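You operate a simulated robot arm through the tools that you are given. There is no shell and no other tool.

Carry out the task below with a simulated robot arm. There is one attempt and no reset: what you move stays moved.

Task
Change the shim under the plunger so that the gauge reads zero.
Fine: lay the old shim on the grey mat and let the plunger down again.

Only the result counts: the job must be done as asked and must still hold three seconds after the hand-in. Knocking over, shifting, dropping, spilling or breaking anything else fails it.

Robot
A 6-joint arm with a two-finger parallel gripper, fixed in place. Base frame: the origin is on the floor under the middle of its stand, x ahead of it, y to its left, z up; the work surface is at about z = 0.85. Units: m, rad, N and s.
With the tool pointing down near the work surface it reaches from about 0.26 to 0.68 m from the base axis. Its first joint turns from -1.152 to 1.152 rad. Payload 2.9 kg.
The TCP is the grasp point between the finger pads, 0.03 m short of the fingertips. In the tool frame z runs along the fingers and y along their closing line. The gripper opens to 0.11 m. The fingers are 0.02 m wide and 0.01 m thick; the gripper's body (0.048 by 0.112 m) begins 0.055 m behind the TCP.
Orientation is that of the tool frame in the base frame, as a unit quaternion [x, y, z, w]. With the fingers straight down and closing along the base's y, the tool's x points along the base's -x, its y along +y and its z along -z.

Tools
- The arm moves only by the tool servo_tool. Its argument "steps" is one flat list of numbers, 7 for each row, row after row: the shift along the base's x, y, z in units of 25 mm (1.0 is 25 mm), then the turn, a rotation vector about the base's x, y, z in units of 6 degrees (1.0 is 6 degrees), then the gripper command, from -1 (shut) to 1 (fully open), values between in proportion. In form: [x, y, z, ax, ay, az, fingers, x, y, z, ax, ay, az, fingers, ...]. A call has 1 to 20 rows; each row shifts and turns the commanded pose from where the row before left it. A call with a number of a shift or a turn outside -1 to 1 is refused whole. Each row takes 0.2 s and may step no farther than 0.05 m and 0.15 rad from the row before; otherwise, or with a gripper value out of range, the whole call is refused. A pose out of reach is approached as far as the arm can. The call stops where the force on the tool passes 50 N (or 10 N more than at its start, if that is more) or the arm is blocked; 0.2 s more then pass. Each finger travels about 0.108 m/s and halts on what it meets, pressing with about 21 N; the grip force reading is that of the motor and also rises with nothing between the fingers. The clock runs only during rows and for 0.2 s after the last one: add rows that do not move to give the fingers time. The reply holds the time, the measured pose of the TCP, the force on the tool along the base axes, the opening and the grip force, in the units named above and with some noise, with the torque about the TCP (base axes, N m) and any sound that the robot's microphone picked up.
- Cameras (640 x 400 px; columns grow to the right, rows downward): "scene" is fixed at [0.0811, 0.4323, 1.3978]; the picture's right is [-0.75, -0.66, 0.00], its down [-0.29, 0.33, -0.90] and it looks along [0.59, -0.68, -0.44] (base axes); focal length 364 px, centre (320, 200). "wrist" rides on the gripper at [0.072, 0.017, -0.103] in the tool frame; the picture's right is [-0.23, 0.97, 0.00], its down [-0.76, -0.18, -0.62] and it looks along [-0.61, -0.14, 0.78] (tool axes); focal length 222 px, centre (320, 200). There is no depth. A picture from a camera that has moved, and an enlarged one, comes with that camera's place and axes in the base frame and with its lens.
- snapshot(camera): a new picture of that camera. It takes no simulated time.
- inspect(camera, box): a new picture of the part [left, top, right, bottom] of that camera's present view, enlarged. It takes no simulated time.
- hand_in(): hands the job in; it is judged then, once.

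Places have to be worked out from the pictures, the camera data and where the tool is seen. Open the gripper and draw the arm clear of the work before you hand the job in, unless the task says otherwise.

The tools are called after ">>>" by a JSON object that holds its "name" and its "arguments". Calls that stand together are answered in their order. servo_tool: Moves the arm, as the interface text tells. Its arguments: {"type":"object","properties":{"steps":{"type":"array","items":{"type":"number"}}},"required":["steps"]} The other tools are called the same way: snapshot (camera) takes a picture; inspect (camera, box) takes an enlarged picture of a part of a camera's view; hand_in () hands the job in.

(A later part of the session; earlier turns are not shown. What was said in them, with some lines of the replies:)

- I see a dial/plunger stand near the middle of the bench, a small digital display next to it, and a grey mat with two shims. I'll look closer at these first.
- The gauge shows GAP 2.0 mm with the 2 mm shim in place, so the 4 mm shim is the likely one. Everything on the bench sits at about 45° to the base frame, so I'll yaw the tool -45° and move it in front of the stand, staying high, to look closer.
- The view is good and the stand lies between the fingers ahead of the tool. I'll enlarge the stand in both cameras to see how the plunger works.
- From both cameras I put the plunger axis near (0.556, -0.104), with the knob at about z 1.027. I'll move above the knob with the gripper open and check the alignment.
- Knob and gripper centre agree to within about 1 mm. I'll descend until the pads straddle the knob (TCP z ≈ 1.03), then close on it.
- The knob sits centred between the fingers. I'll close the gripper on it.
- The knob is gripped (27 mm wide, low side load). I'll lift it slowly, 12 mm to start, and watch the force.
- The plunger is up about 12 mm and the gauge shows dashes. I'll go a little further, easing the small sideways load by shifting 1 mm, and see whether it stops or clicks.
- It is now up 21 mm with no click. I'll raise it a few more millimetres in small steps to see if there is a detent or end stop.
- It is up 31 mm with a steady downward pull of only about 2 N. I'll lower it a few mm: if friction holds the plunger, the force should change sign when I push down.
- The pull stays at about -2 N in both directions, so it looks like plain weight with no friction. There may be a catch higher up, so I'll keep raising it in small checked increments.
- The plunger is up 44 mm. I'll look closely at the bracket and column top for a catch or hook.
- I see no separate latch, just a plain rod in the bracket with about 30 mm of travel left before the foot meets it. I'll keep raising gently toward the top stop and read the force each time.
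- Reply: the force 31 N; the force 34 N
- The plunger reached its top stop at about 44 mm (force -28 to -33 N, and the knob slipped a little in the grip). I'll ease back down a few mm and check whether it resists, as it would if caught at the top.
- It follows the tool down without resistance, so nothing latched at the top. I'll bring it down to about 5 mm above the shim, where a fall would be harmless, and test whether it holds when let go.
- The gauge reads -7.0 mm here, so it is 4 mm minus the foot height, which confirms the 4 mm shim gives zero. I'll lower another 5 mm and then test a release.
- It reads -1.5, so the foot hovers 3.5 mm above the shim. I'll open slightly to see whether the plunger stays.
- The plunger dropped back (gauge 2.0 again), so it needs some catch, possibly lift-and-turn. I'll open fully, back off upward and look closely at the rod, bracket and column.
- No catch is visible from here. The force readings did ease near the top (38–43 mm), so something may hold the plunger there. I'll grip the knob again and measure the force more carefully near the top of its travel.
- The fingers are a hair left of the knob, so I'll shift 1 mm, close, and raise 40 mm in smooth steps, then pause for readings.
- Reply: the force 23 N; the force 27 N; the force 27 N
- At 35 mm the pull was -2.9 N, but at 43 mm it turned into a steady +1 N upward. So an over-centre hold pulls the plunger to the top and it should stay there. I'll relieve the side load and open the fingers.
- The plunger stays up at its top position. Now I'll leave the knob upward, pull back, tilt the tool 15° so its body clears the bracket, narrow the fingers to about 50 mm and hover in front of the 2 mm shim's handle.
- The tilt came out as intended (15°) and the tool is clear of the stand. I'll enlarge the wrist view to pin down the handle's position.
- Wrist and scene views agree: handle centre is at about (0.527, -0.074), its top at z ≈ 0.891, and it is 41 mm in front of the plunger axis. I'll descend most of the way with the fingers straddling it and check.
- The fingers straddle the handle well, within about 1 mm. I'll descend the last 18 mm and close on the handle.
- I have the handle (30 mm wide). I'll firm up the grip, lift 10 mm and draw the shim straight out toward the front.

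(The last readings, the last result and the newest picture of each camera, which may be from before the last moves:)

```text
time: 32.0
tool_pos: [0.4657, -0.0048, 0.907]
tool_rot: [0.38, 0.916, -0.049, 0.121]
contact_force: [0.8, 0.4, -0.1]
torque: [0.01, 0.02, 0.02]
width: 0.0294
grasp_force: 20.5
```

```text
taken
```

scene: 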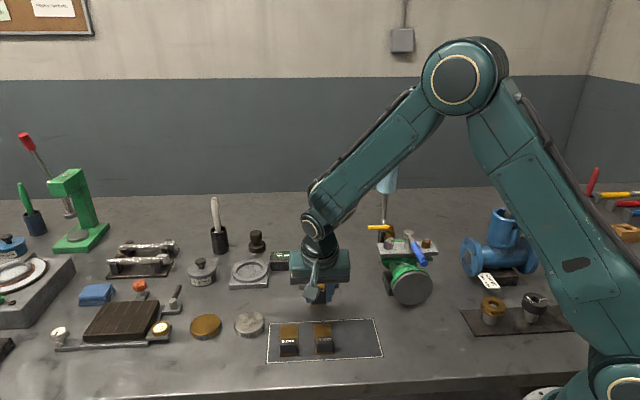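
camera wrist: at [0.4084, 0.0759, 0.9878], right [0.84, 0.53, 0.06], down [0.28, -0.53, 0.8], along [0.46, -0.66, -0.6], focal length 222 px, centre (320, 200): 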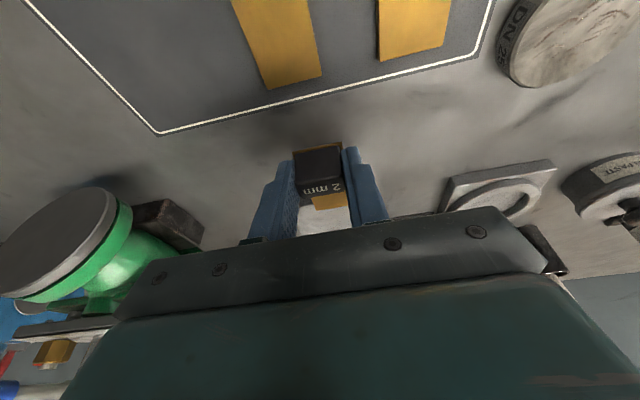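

The 2 mm shim is out and held level. Next I'll raise it and carry it over the empty right part of the mat, aiming for a shim centre at about (0.362, -0.003).

>>> {"name": "servo_tool", "arguments": {"steps": [0, 0, 0.8, 0, 0, 0, -1, 0, 0, 0.8, 0, 0, 0, -1, -0.84, 0.166, 0, 0, 0, 0, -1, -0.84, 0.166, 0, 0, 0, 0, -1, -0.84, 0.166, 0, 0, 0, 0, -1, -0.84, 0.166, 0, 0, 0, 0, -1, -0.84, 0.166, 0, 0, 0, 0, -1, -0.84, 0.166, 0, 0, 0, 0, -1, 0, 0, 0, 0, 0, 0, -1]}}

>>> {"name": "snapshot", "arguments": {"camera": "wrist"}}

>>> {"name": "snapshot", "arguments": {"camera": "scene"}}

```text
time: 34.0
tool_pos: [0.3373, 0.0176, 0.9482]
tool_rot: [0.379, 0.916, -0.05, 0.121]
contact_force: [-0.6, 0.4, -0.7]
torque: [0.03, 0.01, -0.04]
width: 0.0293
grasp_force: 21.2
```

```text
taken
camera wrist: at [0.28, 0.0984, 1.0287], right [0.84, 0.53, 0.06], down [0.28, -0.53, 0.8], along [0.46, -0.66, -0.6], focal length 222 px, centre (320, 200)
```

wrist: 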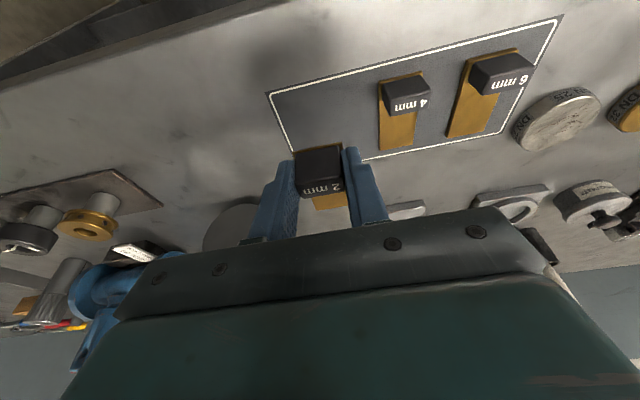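

```text
taken
```

scene: 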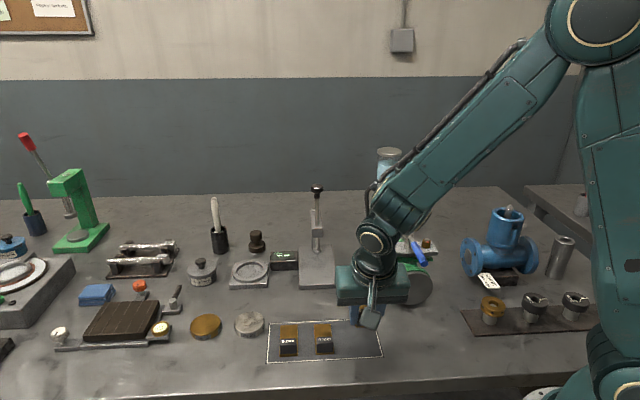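

The mat edges in this wrist view agree with my earlier estimate, so the shim will land well inside the mat's free right part. I'll descend to just above the mat.

>>> {"name": "servo_tool", "arguments": {"steps": [0, 0, -0.59, 0, 0, 0, -1, 0, 0, -0.59, 0, 0, 0, -1, 0, 0, -0.59, 0, 0, 0, -1, 0, 0, -0.55, 0, 0, 0, -1, 0, 0, 0, 0, 0, 0, -1]}}

>>> {"name": "inspect", "arguments": {"camera": "scene", "box": [250, 280, 410, 380]}}

>>> {"name": "inspect", "arguments": {"camera": "wrist", "box": [220, 60, 420, 230]}}

```text
time: 35.2
tool_pos: [0.3372, 0.0169, 0.8877]
tool_rot: [0.379, 0.916, -0.049, 0.121]
contact_force: [-0.1, 0.5, -1.3]
torque: [0.03, 0.03, 0.0]
width: 0.0291
grasp_force: 21.4
```

```text
4.00 times, centred on (330, 330) of scene
camera zoom: at [0.0812, 0.4323, 1.3978], right [-0.75, -0.66, 0.0], down [-0.29, 0.33, -0.9], along [0.59, -0.68, -0.44], focal length 1456 px, centre (280, -320)
```

zoom: 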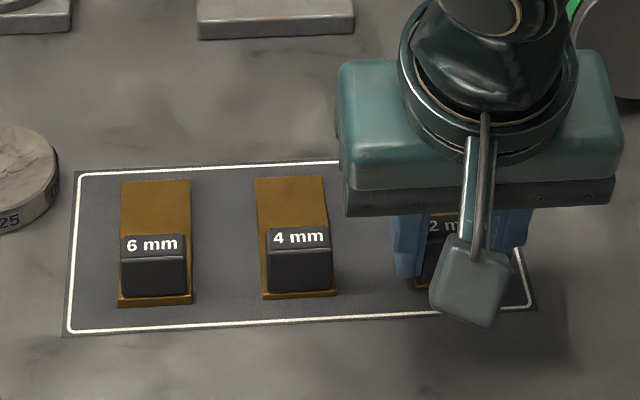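

```text
2.35 times, centred on (320, 145) of wrist
camera zoom: at [0.2808, 0.098, 0.9678], right [0.84, 0.53, 0.06], down [0.28, -0.53, 0.8], along [0.46, -0.66, -0.6], focal length 523 px, centre (320, 329)
```

zoom: 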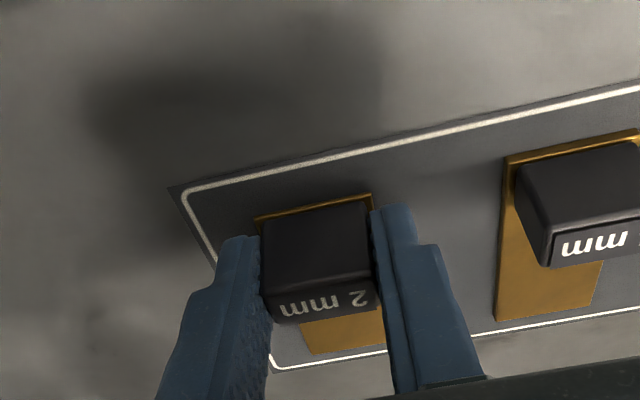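

The shim hovers just above the mat, inside its border. I'll lower it in 1 mm steps until a light contact shows.

>>> {"name": "servo_tool", "arguments": {"steps": [0, 0, -0.04, 0, 0, 0, -1, 0, 0, 0, 0, 0, 0, -1]}}

>>> {"name": "servo_tool", "arguments": {"steps": [0, 0, -0.04, 0, 0, 0, -1, 0, 0, 0, 0, 0, 0, -1]}}

>>> {"name": "servo_tool", "arguments": {"steps": [0, 0, -0.04, 0, 0, 0, -1, 0, 0, 0, 0, 0, 0, -1]}}

```text
time: 35.8
tool_pos: [0.3361, 0.0182, 0.8874]
tool_rot: [0.379, 0.916, -0.05, 0.12]
contact_force: [-0.4, 0.5, -1.3]
torque: [-0.01, 0.04, 0.02]
width: 0.0295
grasp_force: 21.3
```

```text
time: 36.4
tool_pos: [0.3376, 0.0177, 0.8844]
tool_rot: [0.38, 0.916, -0.049, 0.12]
contact_force: [-0.5, 0.6, 0.4]
torque: [0.01, 0.01, -0.01]
width: 0.0294
grasp_force: 20.7
```

```text
time: 37.0
tool_pos: [0.3366, 0.016, 0.8845]
tool_rot: [0.379, 0.916, -0.05, 0.121]
contact_force: [0.2, -0.7, -1.0]
torque: [0.01, 0.01, -0.01]
width: 0.0293
grasp_force: 21.1
```

No contact yet, so I'll continue in small steps.

>>> {"name": "servo_tool", "arguments": {"steps": [0, 0, -0.04, 0, 0, 0, -1, 0, 0, 0, 0, 0, 0, -1]}}

>>> {"name": "inspect", "arguments": {"camera": "scene", "box": [330, 315, 400, 370]}}

```text
time: 37.6
tool_pos: [0.339, 0.0177, 0.8843]
tool_rot: [0.38, 0.916, -0.05, 0.12]
contact_force: [-1.5, 0.4, 5.4]
torque: [-0.2, -0.07, -0.09]
width: 0.0293
grasp_force: 21.1
```

```text
7.27 times, centred on (365, 342) of scene
camera zoom: at [0.081, 0.4323, 1.3978], right [-0.75, -0.66, 0.0], down [-0.29, 0.33, -0.9], along [0.59, -0.68, -0.44], focal length 2648 px, centre (-7, -836)
```

zoom: 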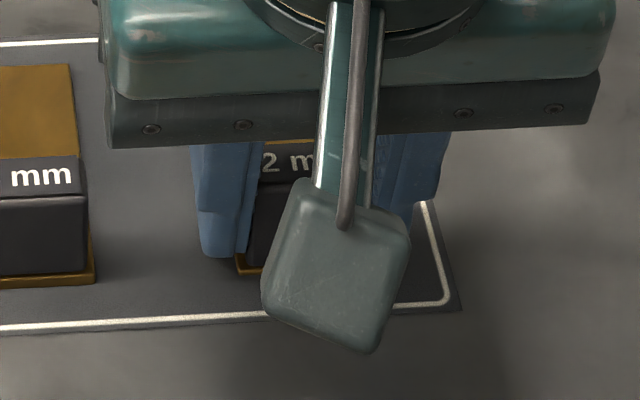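

There is a light 5 N contact: the shim is on the mat. I'll open the fingers and rise straight up.

>>> {"name": "servo_tool", "arguments": {"steps": [0, 0, 0, 0, 0, 0, -0.35, 0, 0, 0, 0, 0, 0, -0.09, 0, 0, 0, 0, 0, 0, -0.09, 0, 0, 0.4, 0, 0, 0, -0.09, 0, 0, 0.8, 0, 0, 0, -0.09, 0, 0, 0.9, 0, 0, 0, -0.09, 0, 0, 0.9, 0, 0, 0, -0.09, 0, 0, 0, 0, 0, 0, -0.09]}}

>>> {"name": "snapshot", "arguments": {"camera": "wrist"}}

>>> {"name": "inspect", "arguments": {"camera": "scene", "box": [250, 280, 410, 380]}}

```text
time: 39.4
tool_pos: [0.3386, 0.0141, 0.9594]
tool_rot: [0.379, 0.916, -0.049, 0.12]
contact_force: [0.9, -0.1, -0.1]
torque: [-0.02, -0.02, -0.05]
width: 0.0501
grasp_force: 0.1
```

```text
taken
camera wrist: at [0.282, 0.0964, 1.0396], right [0.84, 0.53, 0.06], down [0.28, -0.53, 0.8], along [0.46, -0.66, -0.6], focal length 222 px, centre (320, 200)
```

wrist: 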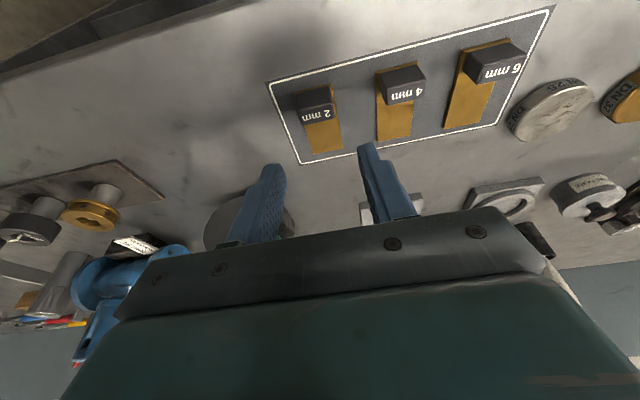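

```text
4.00 times, centred on (330, 330) of scene
camera zoom: at [0.0811, 0.4323, 1.3978], right [-0.75, -0.66, 0.0], down [-0.29, 0.33, -0.9], along [0.59, -0.68, -0.44], focal length 1456 px, centre (280, -320)
```

zoom: 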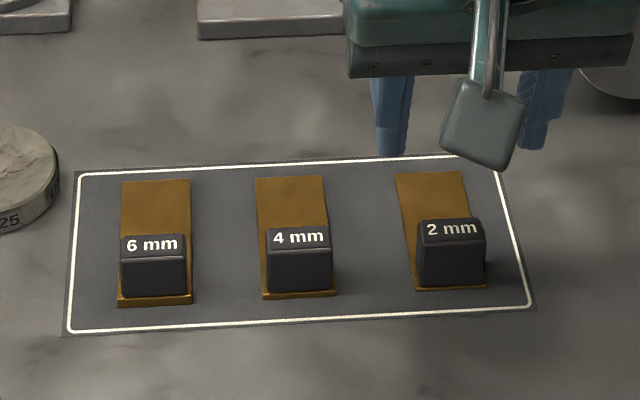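

The 2 mm shim lies flat on the mat inside the border. Now I'll locate the 4 mm shim's handle in the wrist view.

>>> {"name": "inspect", "arguments": {"camera": "wrist", "box": [260, 20, 460, 180]}}

```text
2.50 times, centred on (360, 100) of wrist
camera zoom: at [0.282, 0.0964, 1.0396], right [0.84, 0.53, 0.06], down [0.28, -0.53, 0.8], along [0.46, -0.66, -0.6], focal length 555 px, centre (220, 450)
```

zoom: 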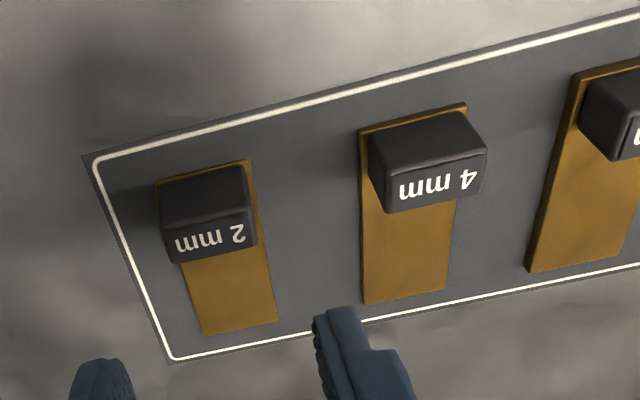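

Relative to the 2 mm shim just placed, the 4 mm handle is at (+0.048, +0.048), about (0.389, 0.064). I'll move over it at this height and look again.

>>> {"name": "servo_tool", "arguments": {"steps": [0.624, 0.684, 0, 0, 0, 0, -0.09, 0.624, 0.684, 0, 0, 0, 0, -0.09, 0.624, 0.684, 0, 0, 0, 0, -0.09, 0, 0, -0.6, 0, 0, 0, -0.09, 0, 0, -0.6, 0, 0, 0, -0.09, 0, 0, 0, 0, 0, 0, -0.09]}}

>>> {"name": "inspect", "arguments": {"camera": "wrist", "box": [220, 40, 420, 230]}}

>>> {"name": "inspect", "arguments": {"camera": "scene", "box": [250, 280, 410, 380]}}

```text
time: 40.8
tool_pos: [0.3825, 0.068, 0.9301]
tool_rot: [0.38, 0.916, -0.05, 0.12]
contact_force: [0.1, -0.6, -0.2]
torque: [-0.01, 0.0, -0.02]
width: 0.0502
grasp_force: 0.0
```

```text
2.11 times, centred on (320, 135) of wrist
camera zoom: at [0.3263, 0.1489, 1.0097], right [0.84, 0.53, 0.06], down [0.28, -0.53, 0.8], along [0.46, -0.66, -0.6], focal length 468 px, centre (320, 337)
```

zoom: 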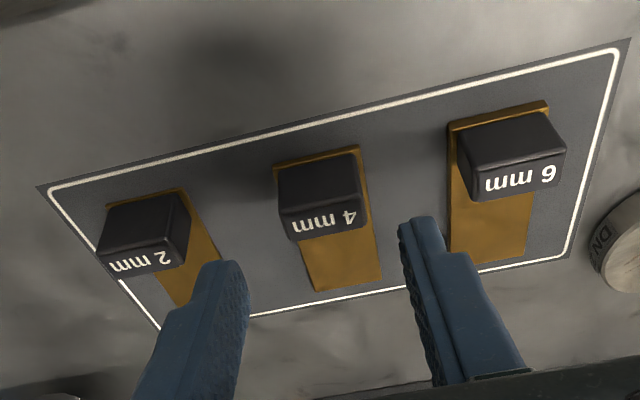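

```text
4.00 times, centred on (330, 330) of scene
camera zoom: at [0.0812, 0.4323, 1.3978], right [-0.75, -0.66, 0.0], down [-0.29, 0.33, -0.9], along [0.59, -0.68, -0.44], focal length 1456 px, centre (280, -320)
```

zoom: 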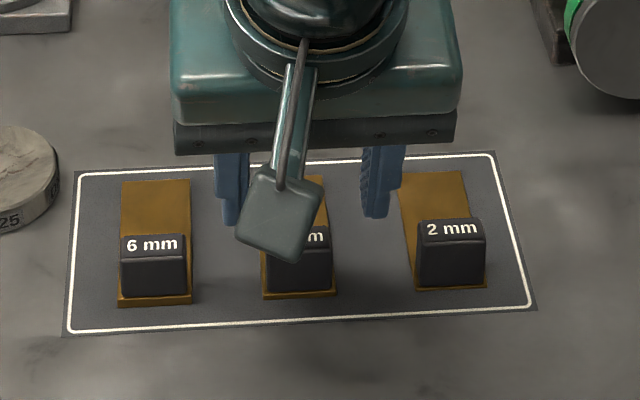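

The handle is about 3.4 mm to one side of the finger centre, so I'll correct by (+2.4, +2.4) mm while descending to grip height.

>>> {"name": "servo_tool", "arguments": {"steps": [0.1, 0.095, 0, 0, 0, 0, -0.09, 0, 0, -0.5, 0, 0, 0, -0.09, 0, 0, -0.5, 0, 0, 0, -0.09, 0, 0, 0, 0, 0, 0, -0.09]}}

>>> {"name": "inspect", "arguments": {"camera": "wrist", "box": [220, 60, 420, 230]}}

>>> {"name": "inspect", "arguments": {"camera": "scene", "box": [280, 300, 370, 370]}}

```text
time: 41.8
tool_pos: [0.3854, 0.0708, 0.9039]
tool_rot: [0.379, 0.916, -0.05, 0.12]
contact_force: [-0.8, -0.5, 0.1]
torque: [0.01, 0.0, 0.0]
width: 0.0502
grasp_force: 0.2
```

```text
2.35 times, centred on (320, 145) of wrist
camera zoom: at [0.3289, 0.1514, 0.9845], right [0.84, 0.53, 0.06], down [0.28, -0.53, 0.8], along [0.46, -0.66, -0.6], focal length 523 px, centre (320, 329)
```

zoom: 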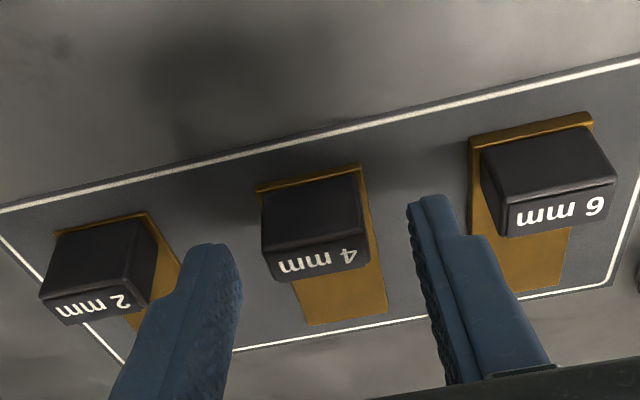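

```text
5.71 times, centred on (325, 335) of scene
camera zoom: at [0.0812, 0.4323, 1.3978], right [-0.75, -0.66, 0.0], down [-0.29, 0.33, -0.9], along [0.59, -0.68, -0.44], focal length 2081 px, centre (291, -571)
```

zoom: 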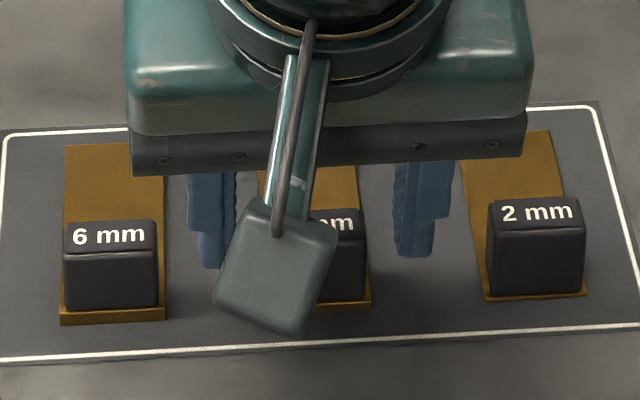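

This view matches the one before the first grasp almost pixel for pixel. I'll descend 17 mm and close on the 4 mm shim's handle.

>>> {"name": "servo_tool", "arguments": {"steps": [0, 0, -0.33, 0, 0, 0, -0.09, 0, 0, -0.33, 0, 0, 0, -0.09, 0, 0, 0, 0, 0, 0, -0.09, 0, 0, 0, 0, 0, 0, -0.6, 0, 0, 0, 0, 0, 0, -0.6, 0, 0, 0, 0, 0, 0, -1]}}

>>> {"name": "inspect", "arguments": {"camera": "wrist", "box": [220, 60, 420, 230]}}

```text
time: 43.2
tool_pos: [0.3849, 0.0719, 0.8872]
tool_rot: [0.38, 0.916, -0.05, 0.12]
contact_force: [-0.4, 1.3, 1.0]
torque: [-0.01, -0.02, 0.01]
width: 0.0292
grasp_force: 20.6
```

```text
2.35 times, centred on (320, 145) of wrist
camera zoom: at [0.3299, 0.1525, 0.9686], right [0.84, 0.53, 0.06], down [0.28, -0.53, 0.8], along [0.46, -0.66, -0.6], focal length 523 px, centre (320, 329)
```

zoom: 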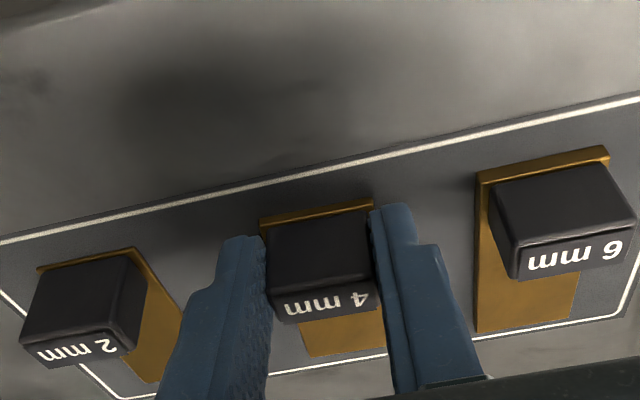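

The 4 mm shim is gripped. I'll lift it clear and carry it to just in front of the stand at a height above the base plate.

>>> {"name": "servo_tool", "arguments": {"steps": [0, 0, 0.3, 0, 0, 0, -1, 0, 0, 0.8, 0, 0, 0, -1, 0, 0, 0.8, 0, 0, 0, -1, 0, 0, 0.8, 0, 0, 0, -1, 0.78, -0.8, 0, 0, 0, 0, -1, 0.78, -0.8, 0, 0, 0, 0, -1, 0.78, -0.8, 0, 0, 0, 0, -1, 0.78, -0.8, 0, 0, 0, 0, -1, 0, 0, 0, 0, 0, 0, -1]}}

>>> {"name": "snapshot", "arguments": {"camera": "wrist"}}

>>> {"name": "snapshot", "arguments": {"camera": "scene"}}

```text
time: 45.2
tool_pos: [0.465, -0.0086, 0.955]
tool_rot: [0.379, 0.916, -0.049, 0.121]
contact_force: [0.6, 0.0, -0.9]
torque: [0.01, 0.02, -0.05]
width: 0.0294
grasp_force: 21.7
```

```text
taken
camera wrist: at [0.4097, 0.072, 1.0357], right [0.84, 0.53, 0.06], down [0.28, -0.53, 0.8], along [0.46, -0.66, -0.6], focal length 222 px, centre (320, 200)
```

wrist: 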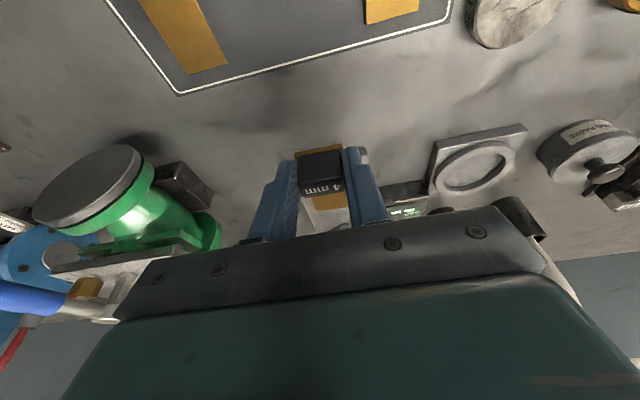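

```text
taken
```

scene: 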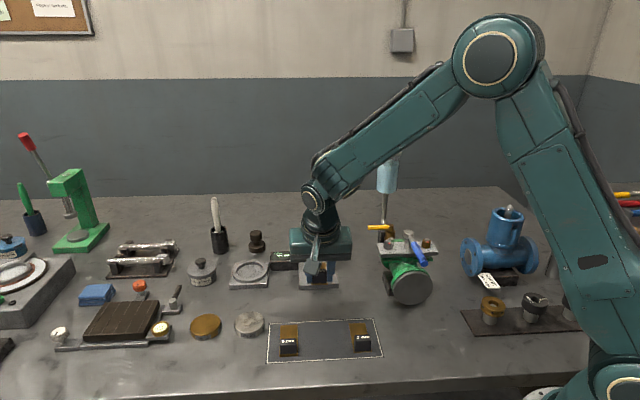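

I'm lined up in front of the stand. I'll lower to 10 mm above the base plate and confirm the gauge still shows dashes (plunger up) before sliding in.

>>> {"name": "servo_tool", "arguments": {"steps": [0, 0, -0.94, 0, 0, 0, -1, 0, 0, -0.94, 0, 0, 0, -1, 0, 0, 0, 0, 0, 0, -1]}}

>>> {"name": "inspect", "arguments": {"camera": "scene", "box": [260, 180, 370, 300]}}

>>> {"name": "inspect", "arguments": {"camera": "wrist", "box": [250, 100, 450, 230]}}

```text
time: 46.0
tool_pos: [0.4635, -0.0097, 0.9059]
tool_rot: [0.379, 0.916, -0.049, 0.12]
contact_force: [0.5, -0.2, -0.6]
torque: [0.01, 0.02, 0.0]
width: 0.0295
grasp_force: 21.2
```

```text
3.33 times, centred on (315, 240) of scene
camera zoom: at [0.0812, 0.4323, 1.3978], right [-0.75, -0.66, 0.0], down [-0.29, 0.33, -0.9], along [0.59, -0.68, -0.44], focal length 1214 px, centre (337, 67)
```

zoom: 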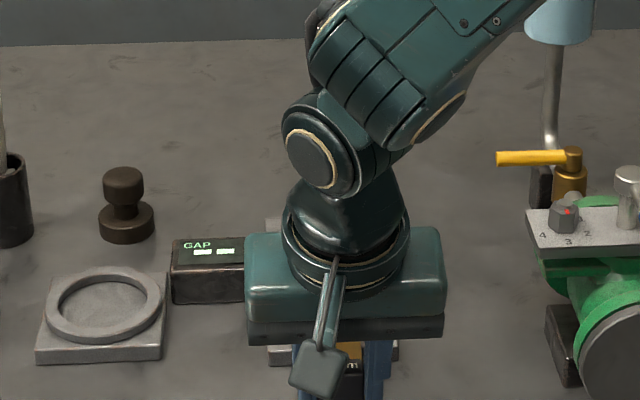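

```text
3.08 times, centred on (350, 165) of wrist
camera zoom: at [0.408, 0.0687, 0.9864], right [0.84, 0.53, 0.06], down [0.28, -0.53, 0.8], along [0.46, -0.66, -0.6], focal length 684 px, centre (228, 308)
```

zoom: 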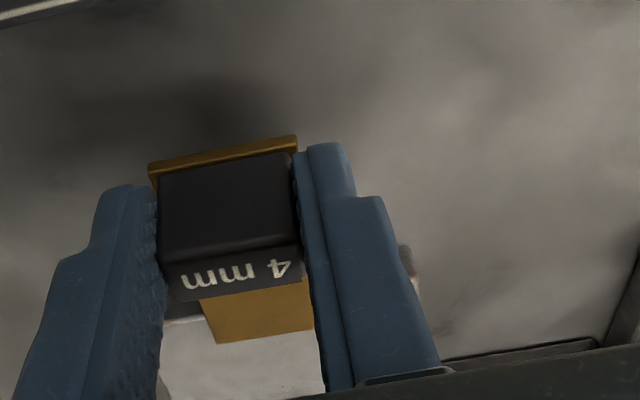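

The gauge still shows dashes, so the plunger is up. I'll slide the 4 mm shim in along the stand's axis, keeping it about 8 mm above the base plate.

>>> {"name": "servo_tool", "arguments": {"steps": [0.48, -0.474, 0, 0, 0, 0, -1, 0.48, -0.474, 0, 0, 0, 0, -1, 0.48, -0.474, 0, 0, 0, 0, -1, 0.48, -0.474, 0, 0, 0, 0, -1, 0.48, -0.474, 0, 0, 0, 0, -1, 0, 0, 0, 0, 0, 0, -1]}}

>>> {"name": "inspect", "arguments": {"camera": "wrist", "box": [220, 60, 420, 230]}}

>>> {"name": "inspect", "arguments": {"camera": "scene", "box": [285, 205, 355, 295]}}

```text
time: 47.4
tool_pos: [0.5242, -0.066, 0.9079]
tool_rot: [0.379, 0.916, -0.05, 0.12]
contact_force: [-0.7, -0.6, -0.9]
torque: [0.02, 0.02, -0.01]
width: 0.0294
grasp_force: 20.7
```

```text
2.35 times, centred on (320, 145) of wrist
camera zoom: at [0.4681, 0.0137, 0.988], right [0.84, 0.53, 0.06], down [0.28, -0.53, 0.8], along [0.46, -0.66, -0.6], focal length 523 px, centre (320, 329)
```

zoom: 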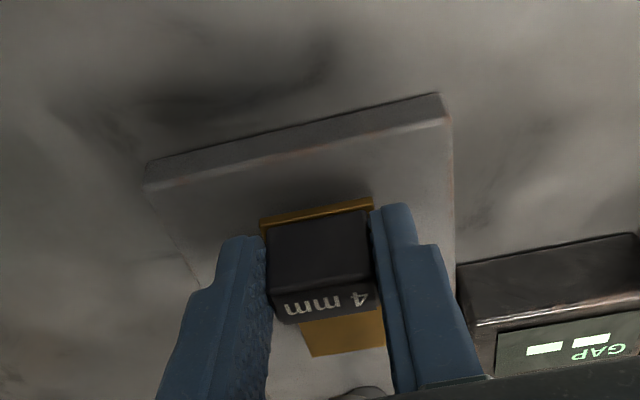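

```text
4.44 times, centred on (320, 250) of scene
camera zoom: at [0.0812, 0.4323, 1.3978], right [-0.75, -0.66, 0.0], down [-0.29, 0.33, -0.9], along [0.59, -0.68, -0.44], focal length 1618 px, centre (320, -22)
```

zoom: 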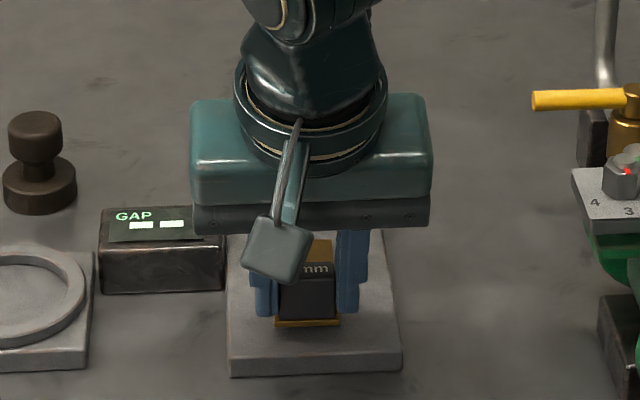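

The new shim is within 2 mm of where the old one sat. I'll nudge it that last bit and lower it in small steps to the base plate.

>>> {"name": "servo_tool", "arguments": {"steps": [0.03, -0.08, 0, 0, 0, 0, -1, 0, 0, -0.14, 0, 0, 0, -1, 0, 0, -0.1, 0, 0, 0, -1, 0, 0, 0, 0, 0, 0, -1]}}

>>> {"name": "servo_tool", "arguments": {"steps": [0, 0, -0.04, 0, 0, 0, -1, 0, 0, 0, 0, 0, 0, -1]}}

>>> {"name": "servo_tool", "arguments": {"steps": [0, 0, -0.04, 0, 0, 0, -1, 0, 0, 0, 0, 0, 0, -1]}}

```text
time: 48.4
tool_pos: [0.5256, -0.0688, 0.9006]
tool_rot: [0.379, 0.916, -0.05, 0.121]
contact_force: [0.3, 0.8, 0.5]
torque: [-0.09, 0.01, -0.01]
width: 0.0293
grasp_force: 21.2
```

```text
time: 49.0
tool_pos: [0.5258, -0.0674, 0.9016]
tool_rot: [0.379, 0.916, -0.049, 0.121]
contact_force: [-0.1, 0.3, 10.2]
torque: [-0.1, 0.09, 0.01]
width: 0.0293
grasp_force: 21.3
```

```text
time: 49.6
tool_pos: [0.5255, -0.0689, 0.9014]
tool_rot: [0.379, 0.916, -0.049, 0.122]
contact_force: [1.4, 2.7, 18.9]
torque: [-0.12, -0.1, -0.01]
width: 0.0297
grasp_force: 21.4
```

It is seated (19 N, a little more than needed). I'll ease up 1.5 mm to unload, open the fingers and rise.

>>> {"name": "servo_tool", "arguments": {"steps": [0, 0, 0.06, 0, 0, 0, -1, 0, 0, 0, 0, 0, 0, -0.35, 0, 0, 0, 0, 0, 0, -0.09, 0, 0, 0, 0, 0, 0, -0.09, 0, 0, 0.3, 0, 0, 0, -0.09, 0, 0, 0.5, 0, 0, 0, -0.09, -0.5, 0.5, 0.6, 0, 0, 0, -0.09, -0.5, 0.5, 0.9, 0, 0, 0, -0.09, -0.5, 0.5, 0.9, 0, 0, 0, -0.09, -0.5, 0.5, 0.9, 0, 0, 0, -0.09, -0.5, 0.5, 0.9, 0, 0, 0, 0.5, 0, 0, 0.9, 0, 0, 0, 0.5, 0, 0, 0, 0, 0, 0, 0.5]}}

>>> {"name": "inspect", "arguments": {"camera": "wrist", "box": [220, 60, 420, 230]}}

>>> {"name": "inspect", "arguments": {"camera": "scene", "box": [260, 170, 370, 300]}}

```text
time: 52.4
tool_pos: [0.4635, -0.0078, 1.0507]
tool_rot: [0.379, 0.916, -0.05, 0.12]
contact_force: [0.6, -0.6, 0.1]
torque: [-0.03, 0.02, -0.02]
width: 0.0825
grasp_force: 0.0
```

```text
2.35 times, centred on (320, 145) of wrist
camera zoom: at [0.4078, 0.0731, 1.1319], right [0.84, 0.53, 0.06], down [0.28, -0.53, 0.8], along [0.46, -0.66, -0.6], focal length 523 px, centre (320, 329)
```

zoom: 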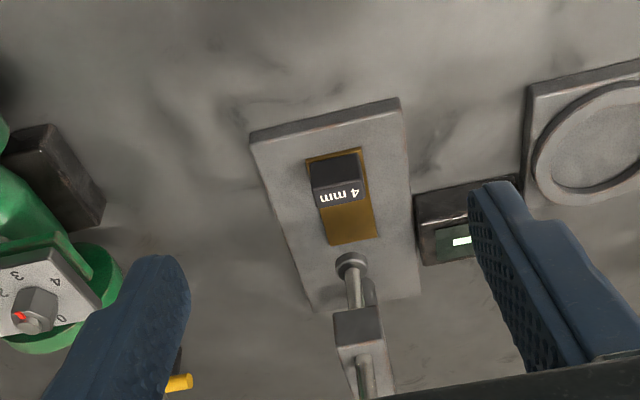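

```text
3.08 times, centred on (315, 235) of scene
camera zoom: at [0.0811, 0.4323, 1.3978], right [-0.75, -0.66, 0.0], down [-0.29, 0.33, -0.9], along [0.59, -0.68, -0.44], focal length 1120 px, centre (335, 92)
```

zoom: 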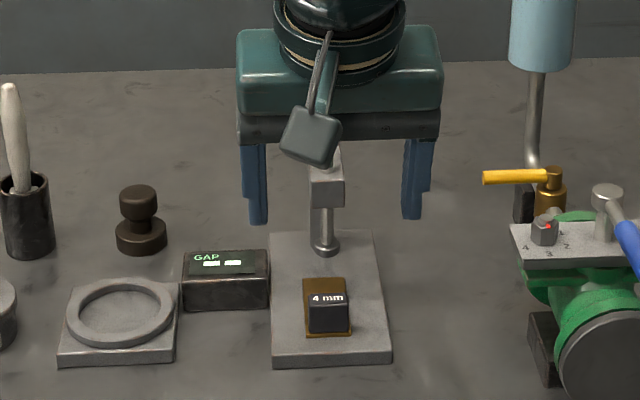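

The 4 mm shim sits squarely where the old one was, and the plunger is still up. Now I'll straighten the tool to vertical, rise, and move over the knob.

>>> {"name": "servo_tool", "arguments": {"steps": [0, 0, 0.85, 0.442, 0.442, 0, 0.8, 0, 0, 0.85, 0.442, 0.442, 0, 1, 0, 0, 0.85, 0.442, 0.442, 0, 1, 0, 0, 0.85, 0.442, 0.442, 0, 1, 0.738, -0.768, 0, 0, 0, 0, 1, 0.738, -0.768, 0, 0, 0, 0, 1, 0.738, -0.768, 0, 0, 0, 0, 1, 0.738, -0.768, 0, 0, 0, 0, 1, 0.738, -0.768, 0, 0, 0, 0, 1, 0, 0, 0, 0, 0, 0, 1]}}

>>> {"name": "snapshot", "arguments": {"camera": "wrist"}}

>>> {"name": "inspect", "arguments": {"camera": "scene", "box": [260, 110, 380, 300]}}

```text
time: 54.6
tool_pos: [0.5534, -0.1041, 1.1332]
tool_rot: [0.382, 0.924, 0.0, -0.001]
contact_force: [0.2, 0.0, 0.7]
torque: [-0.01, 0.03, 0.0]
width: 0.1102
grasp_force: 0.0
```

```text
taken
camera wrist: at [0.5146, -0.0404, 1.2363], right [0.85, 0.53, 0.0], down [0.41, -0.66, 0.62], along [0.33, -0.53, -0.78], focal length 222 px, centre (320, 200)
```

wrist: 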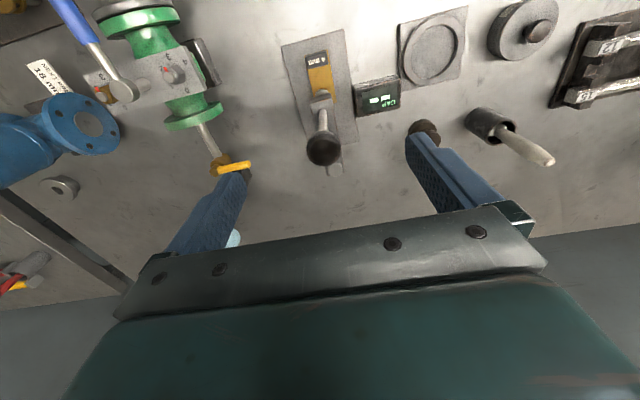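

```text
2.11 times, centred on (320, 205) of scene
camera zoom: at [0.0812, 0.4323, 1.3978], right [-0.75, -0.66, 0.0], down [-0.29, 0.33, -0.9], along [0.59, -0.68, -0.44], focal length 767 px, centre (320, 190)
```

zoom: 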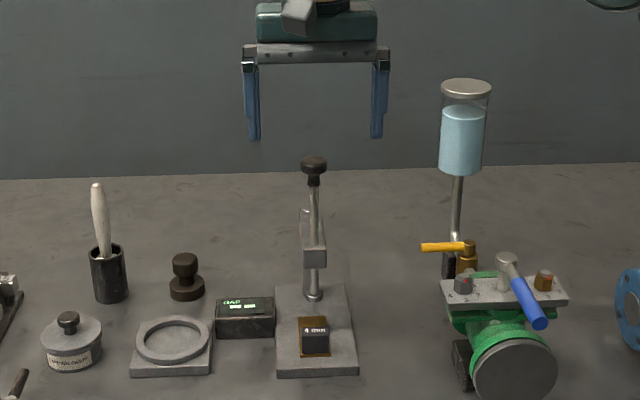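

The knob is about 2 mm in +x from the finger centre. I'll correct that, descend around the knob at its raised height (z ≈ 1.077) and close.

>>> {"name": "servo_tool", "arguments": {"steps": [0.088, 0, 0, 0, 0, 0, 1, 0, 0, -0.763, 0, 0, 0, 1, 0, 0, -0.763, 0, 0, 0, 1, 0, 0, -0.763, 0, 0, 0, 1, 0, 0, 0, 0, 0, 0, 0.2, 0, 0, 0, 0, 0, 0, -0.4, 0, 0, 0, 0, 0, 0, -1, 0, 0, 0, 0, 0, 0, -1]}}

>>> {"name": "inspect", "arguments": {"camera": "scene", "box": [270, 140, 370, 290]}}

```text
time: 56.4
tool_pos: [0.5558, -0.1026, 1.0778]
tool_rot: [0.383, 0.924, 0.0, -0.001]
contact_force: [-0.6, -0.1, -0.4]
torque: [-0.04, 0.0, -0.03]
width: 0.0271
grasp_force: 45.0
```

```text
2.67 times, centred on (320, 215) of scene
camera zoom: at [0.0812, 0.4323, 1.3978], right [-0.75, -0.66, 0.0], down [-0.29, 0.33, -0.9], along [0.59, -0.68, -0.44], focal length 971 px, centre (320, 160)
```

zoom: 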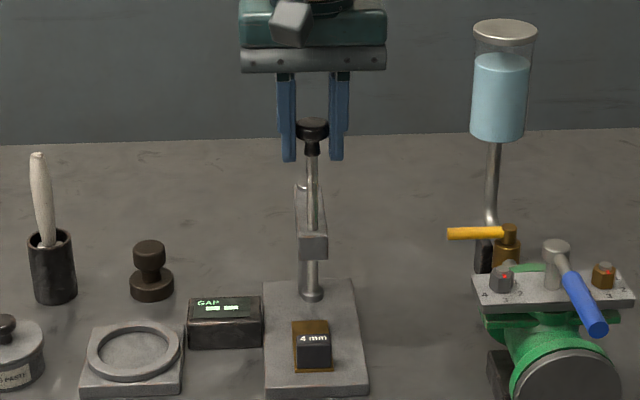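

The knob is held. I'll lower the plunger gently by 36 mm and read the gauge.

>>> {"name": "servo_tool", "arguments": {"steps": [0, 0, -0.18, 0, 0, 0, -1, 0, 0, -0.18, 0, 0, 0, -1, 0, 0, -0.18, 0, 0, 0, -1, 0, 0, -0.18, 0, 0, 0, -1, 0, 0, -0.18, 0, 0, 0, -1, 0, 0, -0.18, 0, 0, 0, -1, 0, 0, -0.18, 0, 0, 0, -1, 0, 0, -0.18, 0, 0, 0, -1, 0, 0, 0, 0, 0, 0, -1]}}

>>> {"name": "inspect", "arguments": {"camera": "scene", "box": [270, 180, 350, 285]}}

```text
time: 58.4
tool_pos: [0.5556, -0.1025, 1.0408]
tool_rot: [0.382, 0.924, 0.0, -0.002]
contact_force: [-6.4, 5.8, -1.6]
torque: [0.12, 0.06, 0.22]
width: 0.0271
grasp_force: 45.0
```

```text
3.81 times, centred on (310, 232) of scene
camera zoom: at [0.081, 0.4325, 1.3978], right [-0.75, -0.66, 0.0], down [-0.29, 0.33, -0.9], along [0.59, -0.68, -0.44], focal length 1387 px, centre (358, 76)
```

zoom: 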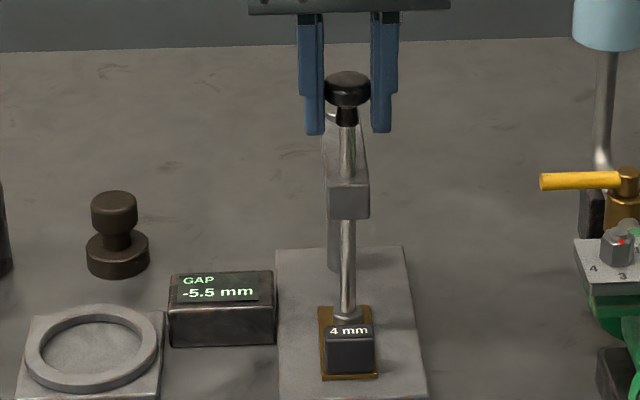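

It reads -5.5 mm, so there is 5.5 mm left to go. I'll lower it by that much in small steps and check the reading.

>>> {"name": "servo_tool", "arguments": {"steps": [0, 0, -0.07, 0, 0, 0, -1, 0, 0, -0.07, 0, 0, 0, -1, 0, 0, -0.06, 0, 0, 0, -1, 0, 0, 0, 0, 0, 0, -1]}}

>>> {"name": "inspect", "arguments": {"camera": "scene", "box": [270, 180, 350, 285]}}

```text
time: 59.4
tool_pos: [0.5561, -0.103, 1.0367]
tool_rot: [0.383, 0.924, 0.0, 0.0]
contact_force: [-10.7, 9.4, -2.4]
torque: [-0.24, -0.31, -0.05]
width: 0.0268
grasp_force: 45.0
```

```text
3.81 times, centred on (310, 232) of scene
camera zoom: at [0.0809, 0.4326, 1.3977], right [-0.75, -0.66, 0.0], down [-0.29, 0.33, -0.9], along [0.59, -0.68, -0.44], focal length 1387 px, centre (358, 76)
```

zoom: 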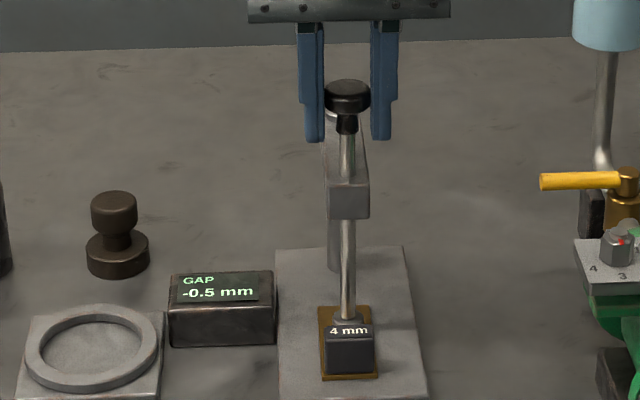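

It reads -0.5 mm, half a millimetre to go. I'll lower that last bit, let it rest on the shim, and open the fingers.

>>> {"name": "servo_tool", "arguments": {"steps": [0, 0, -0.025, 0, 0, 0, -1, 0, 0, 0, 0, 0, 0, -1, 0, 0, 0, 0, 0, 0, -0.4, 0, 0, 0, 0, 0, 0, 0.2, 0, 0, 0, 0, 0, 0, 1, 0, 0, 0, 0, 0, 0, 1, 0, 0, 0, 0, 0, 0, 1]}}

>>> {"name": "inspect", "arguments": {"camera": "scene", "box": [270, 180, 350, 285]}}

```text
time: 61.0
tool_pos: [0.5576, -0.1034, 1.0361]
tool_rot: [0.383, 0.924, 0.0, 0.0]
contact_force: [-0.9, 0.2, 0.4]
torque: [-0.02, -0.01, 0.0]
width: 0.11
grasp_force: 0.1
```

```text
3.81 times, centred on (310, 232) of scene
camera zoom: at [0.0811, 0.4323, 1.3978], right [-0.75, -0.66, 0.0], down [-0.29, 0.33, -0.9], along [0.59, -0.68, -0.44], focal length 1387 px, centre (358, 76)
```

zoom: 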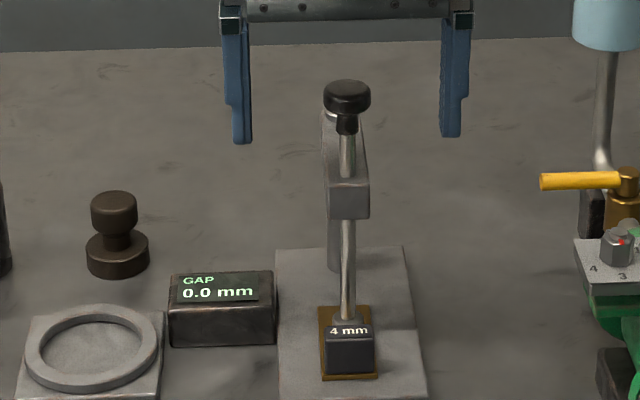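

The gauge reads 0.0 mm with the plunger resting freely on the 4 mm shim. I'll draw the arm straight up and away and check the whole scene once more.

>>> {"name": "servo_tool", "arguments": {"steps": [0, 0, 0.6, 0, 0, 0, 1, 0, 0, 0.9, 0, 0, 0, 1, 0, 0, 0.9, 0, 0, 0, 1, 0, 0, 0.9, 0, 0, 0, 1, -0.7, 0.5, 0.7, 0, 0, 0, 1, -0.7, 0.5, 0.7, 0, 0, 0, 1, -0.7, 0.3, 0.7, 0, 0, 0, 1, -0.7, 0, 0.5, 0, 0, 0, 1, -0.7, 0, 0.3, 0, 0, 0, 1, -0.7, 0, 0, 0, 0, 0, 1, 0, 0, 0, 0, 0, 0, 1]}}

>>> {"name": "snapshot", "arguments": {"camera": "scene"}}

>>> {"name": "inspect", "arguments": {"camera": "scene", "box": [240, 190, 400, 380]}}

```text
time: 63.4
tool_pos: [0.4525, -0.0709, 1.1909]
tool_rot: [0.382, 0.924, 0.0, 0.0]
contact_force: [-0.4, -0.2, 0.0]
torque: [0.02, 0.03, -0.01]
width: 0.1099
grasp_force: 0.1
```

```text
taken
```

scene: 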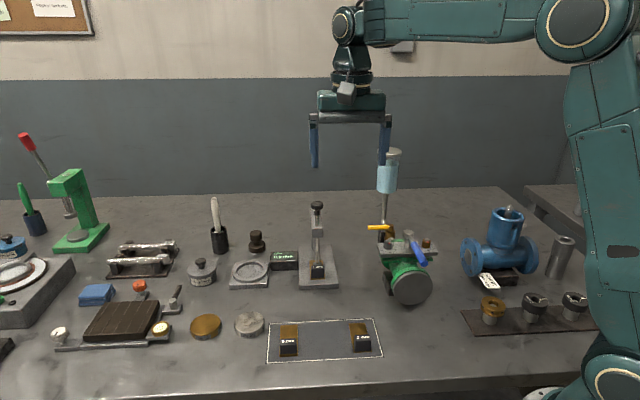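

```text
2.11 times, centred on (320, 285) of scene
camera zoom: at [0.0811, 0.4323, 1.3978], right [-0.75, -0.66, 0.0], down [-0.29, 0.33, -0.9], along [0.59, -0.68, -0.44], focal length 767 px, centre (320, 21)
```

zoom: 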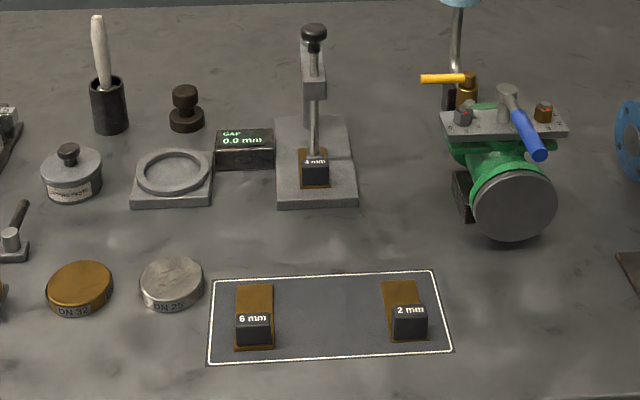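

The gauge still reads 0.0 mm and the plunger is down on the 4 mm shim. The 2 mm shim lies on the grey mat, nothing else looks disturbed, and the open gripper is clear, so I'm handing in.

>>> {"name": "hand_in", "arguments": {}}

```text
The job is handed in.
```

The gauge now reads 0.0 mm. I replaced the 2 mm shim under the plunger with the 4 mm one from the mat. The old 2 mm shim is lying flat on the grey mat, inside its border.

The plunger is down and resting on the new shim. While finding out how it stays up, I let it go once about 3.5 mm above the old shim and it dropped back onto it. It turned out to hold only at the very top of its travel.

The last picture before hand-in showed nothing else moved or knocked over. The arm is clear of the work with the gripper open.
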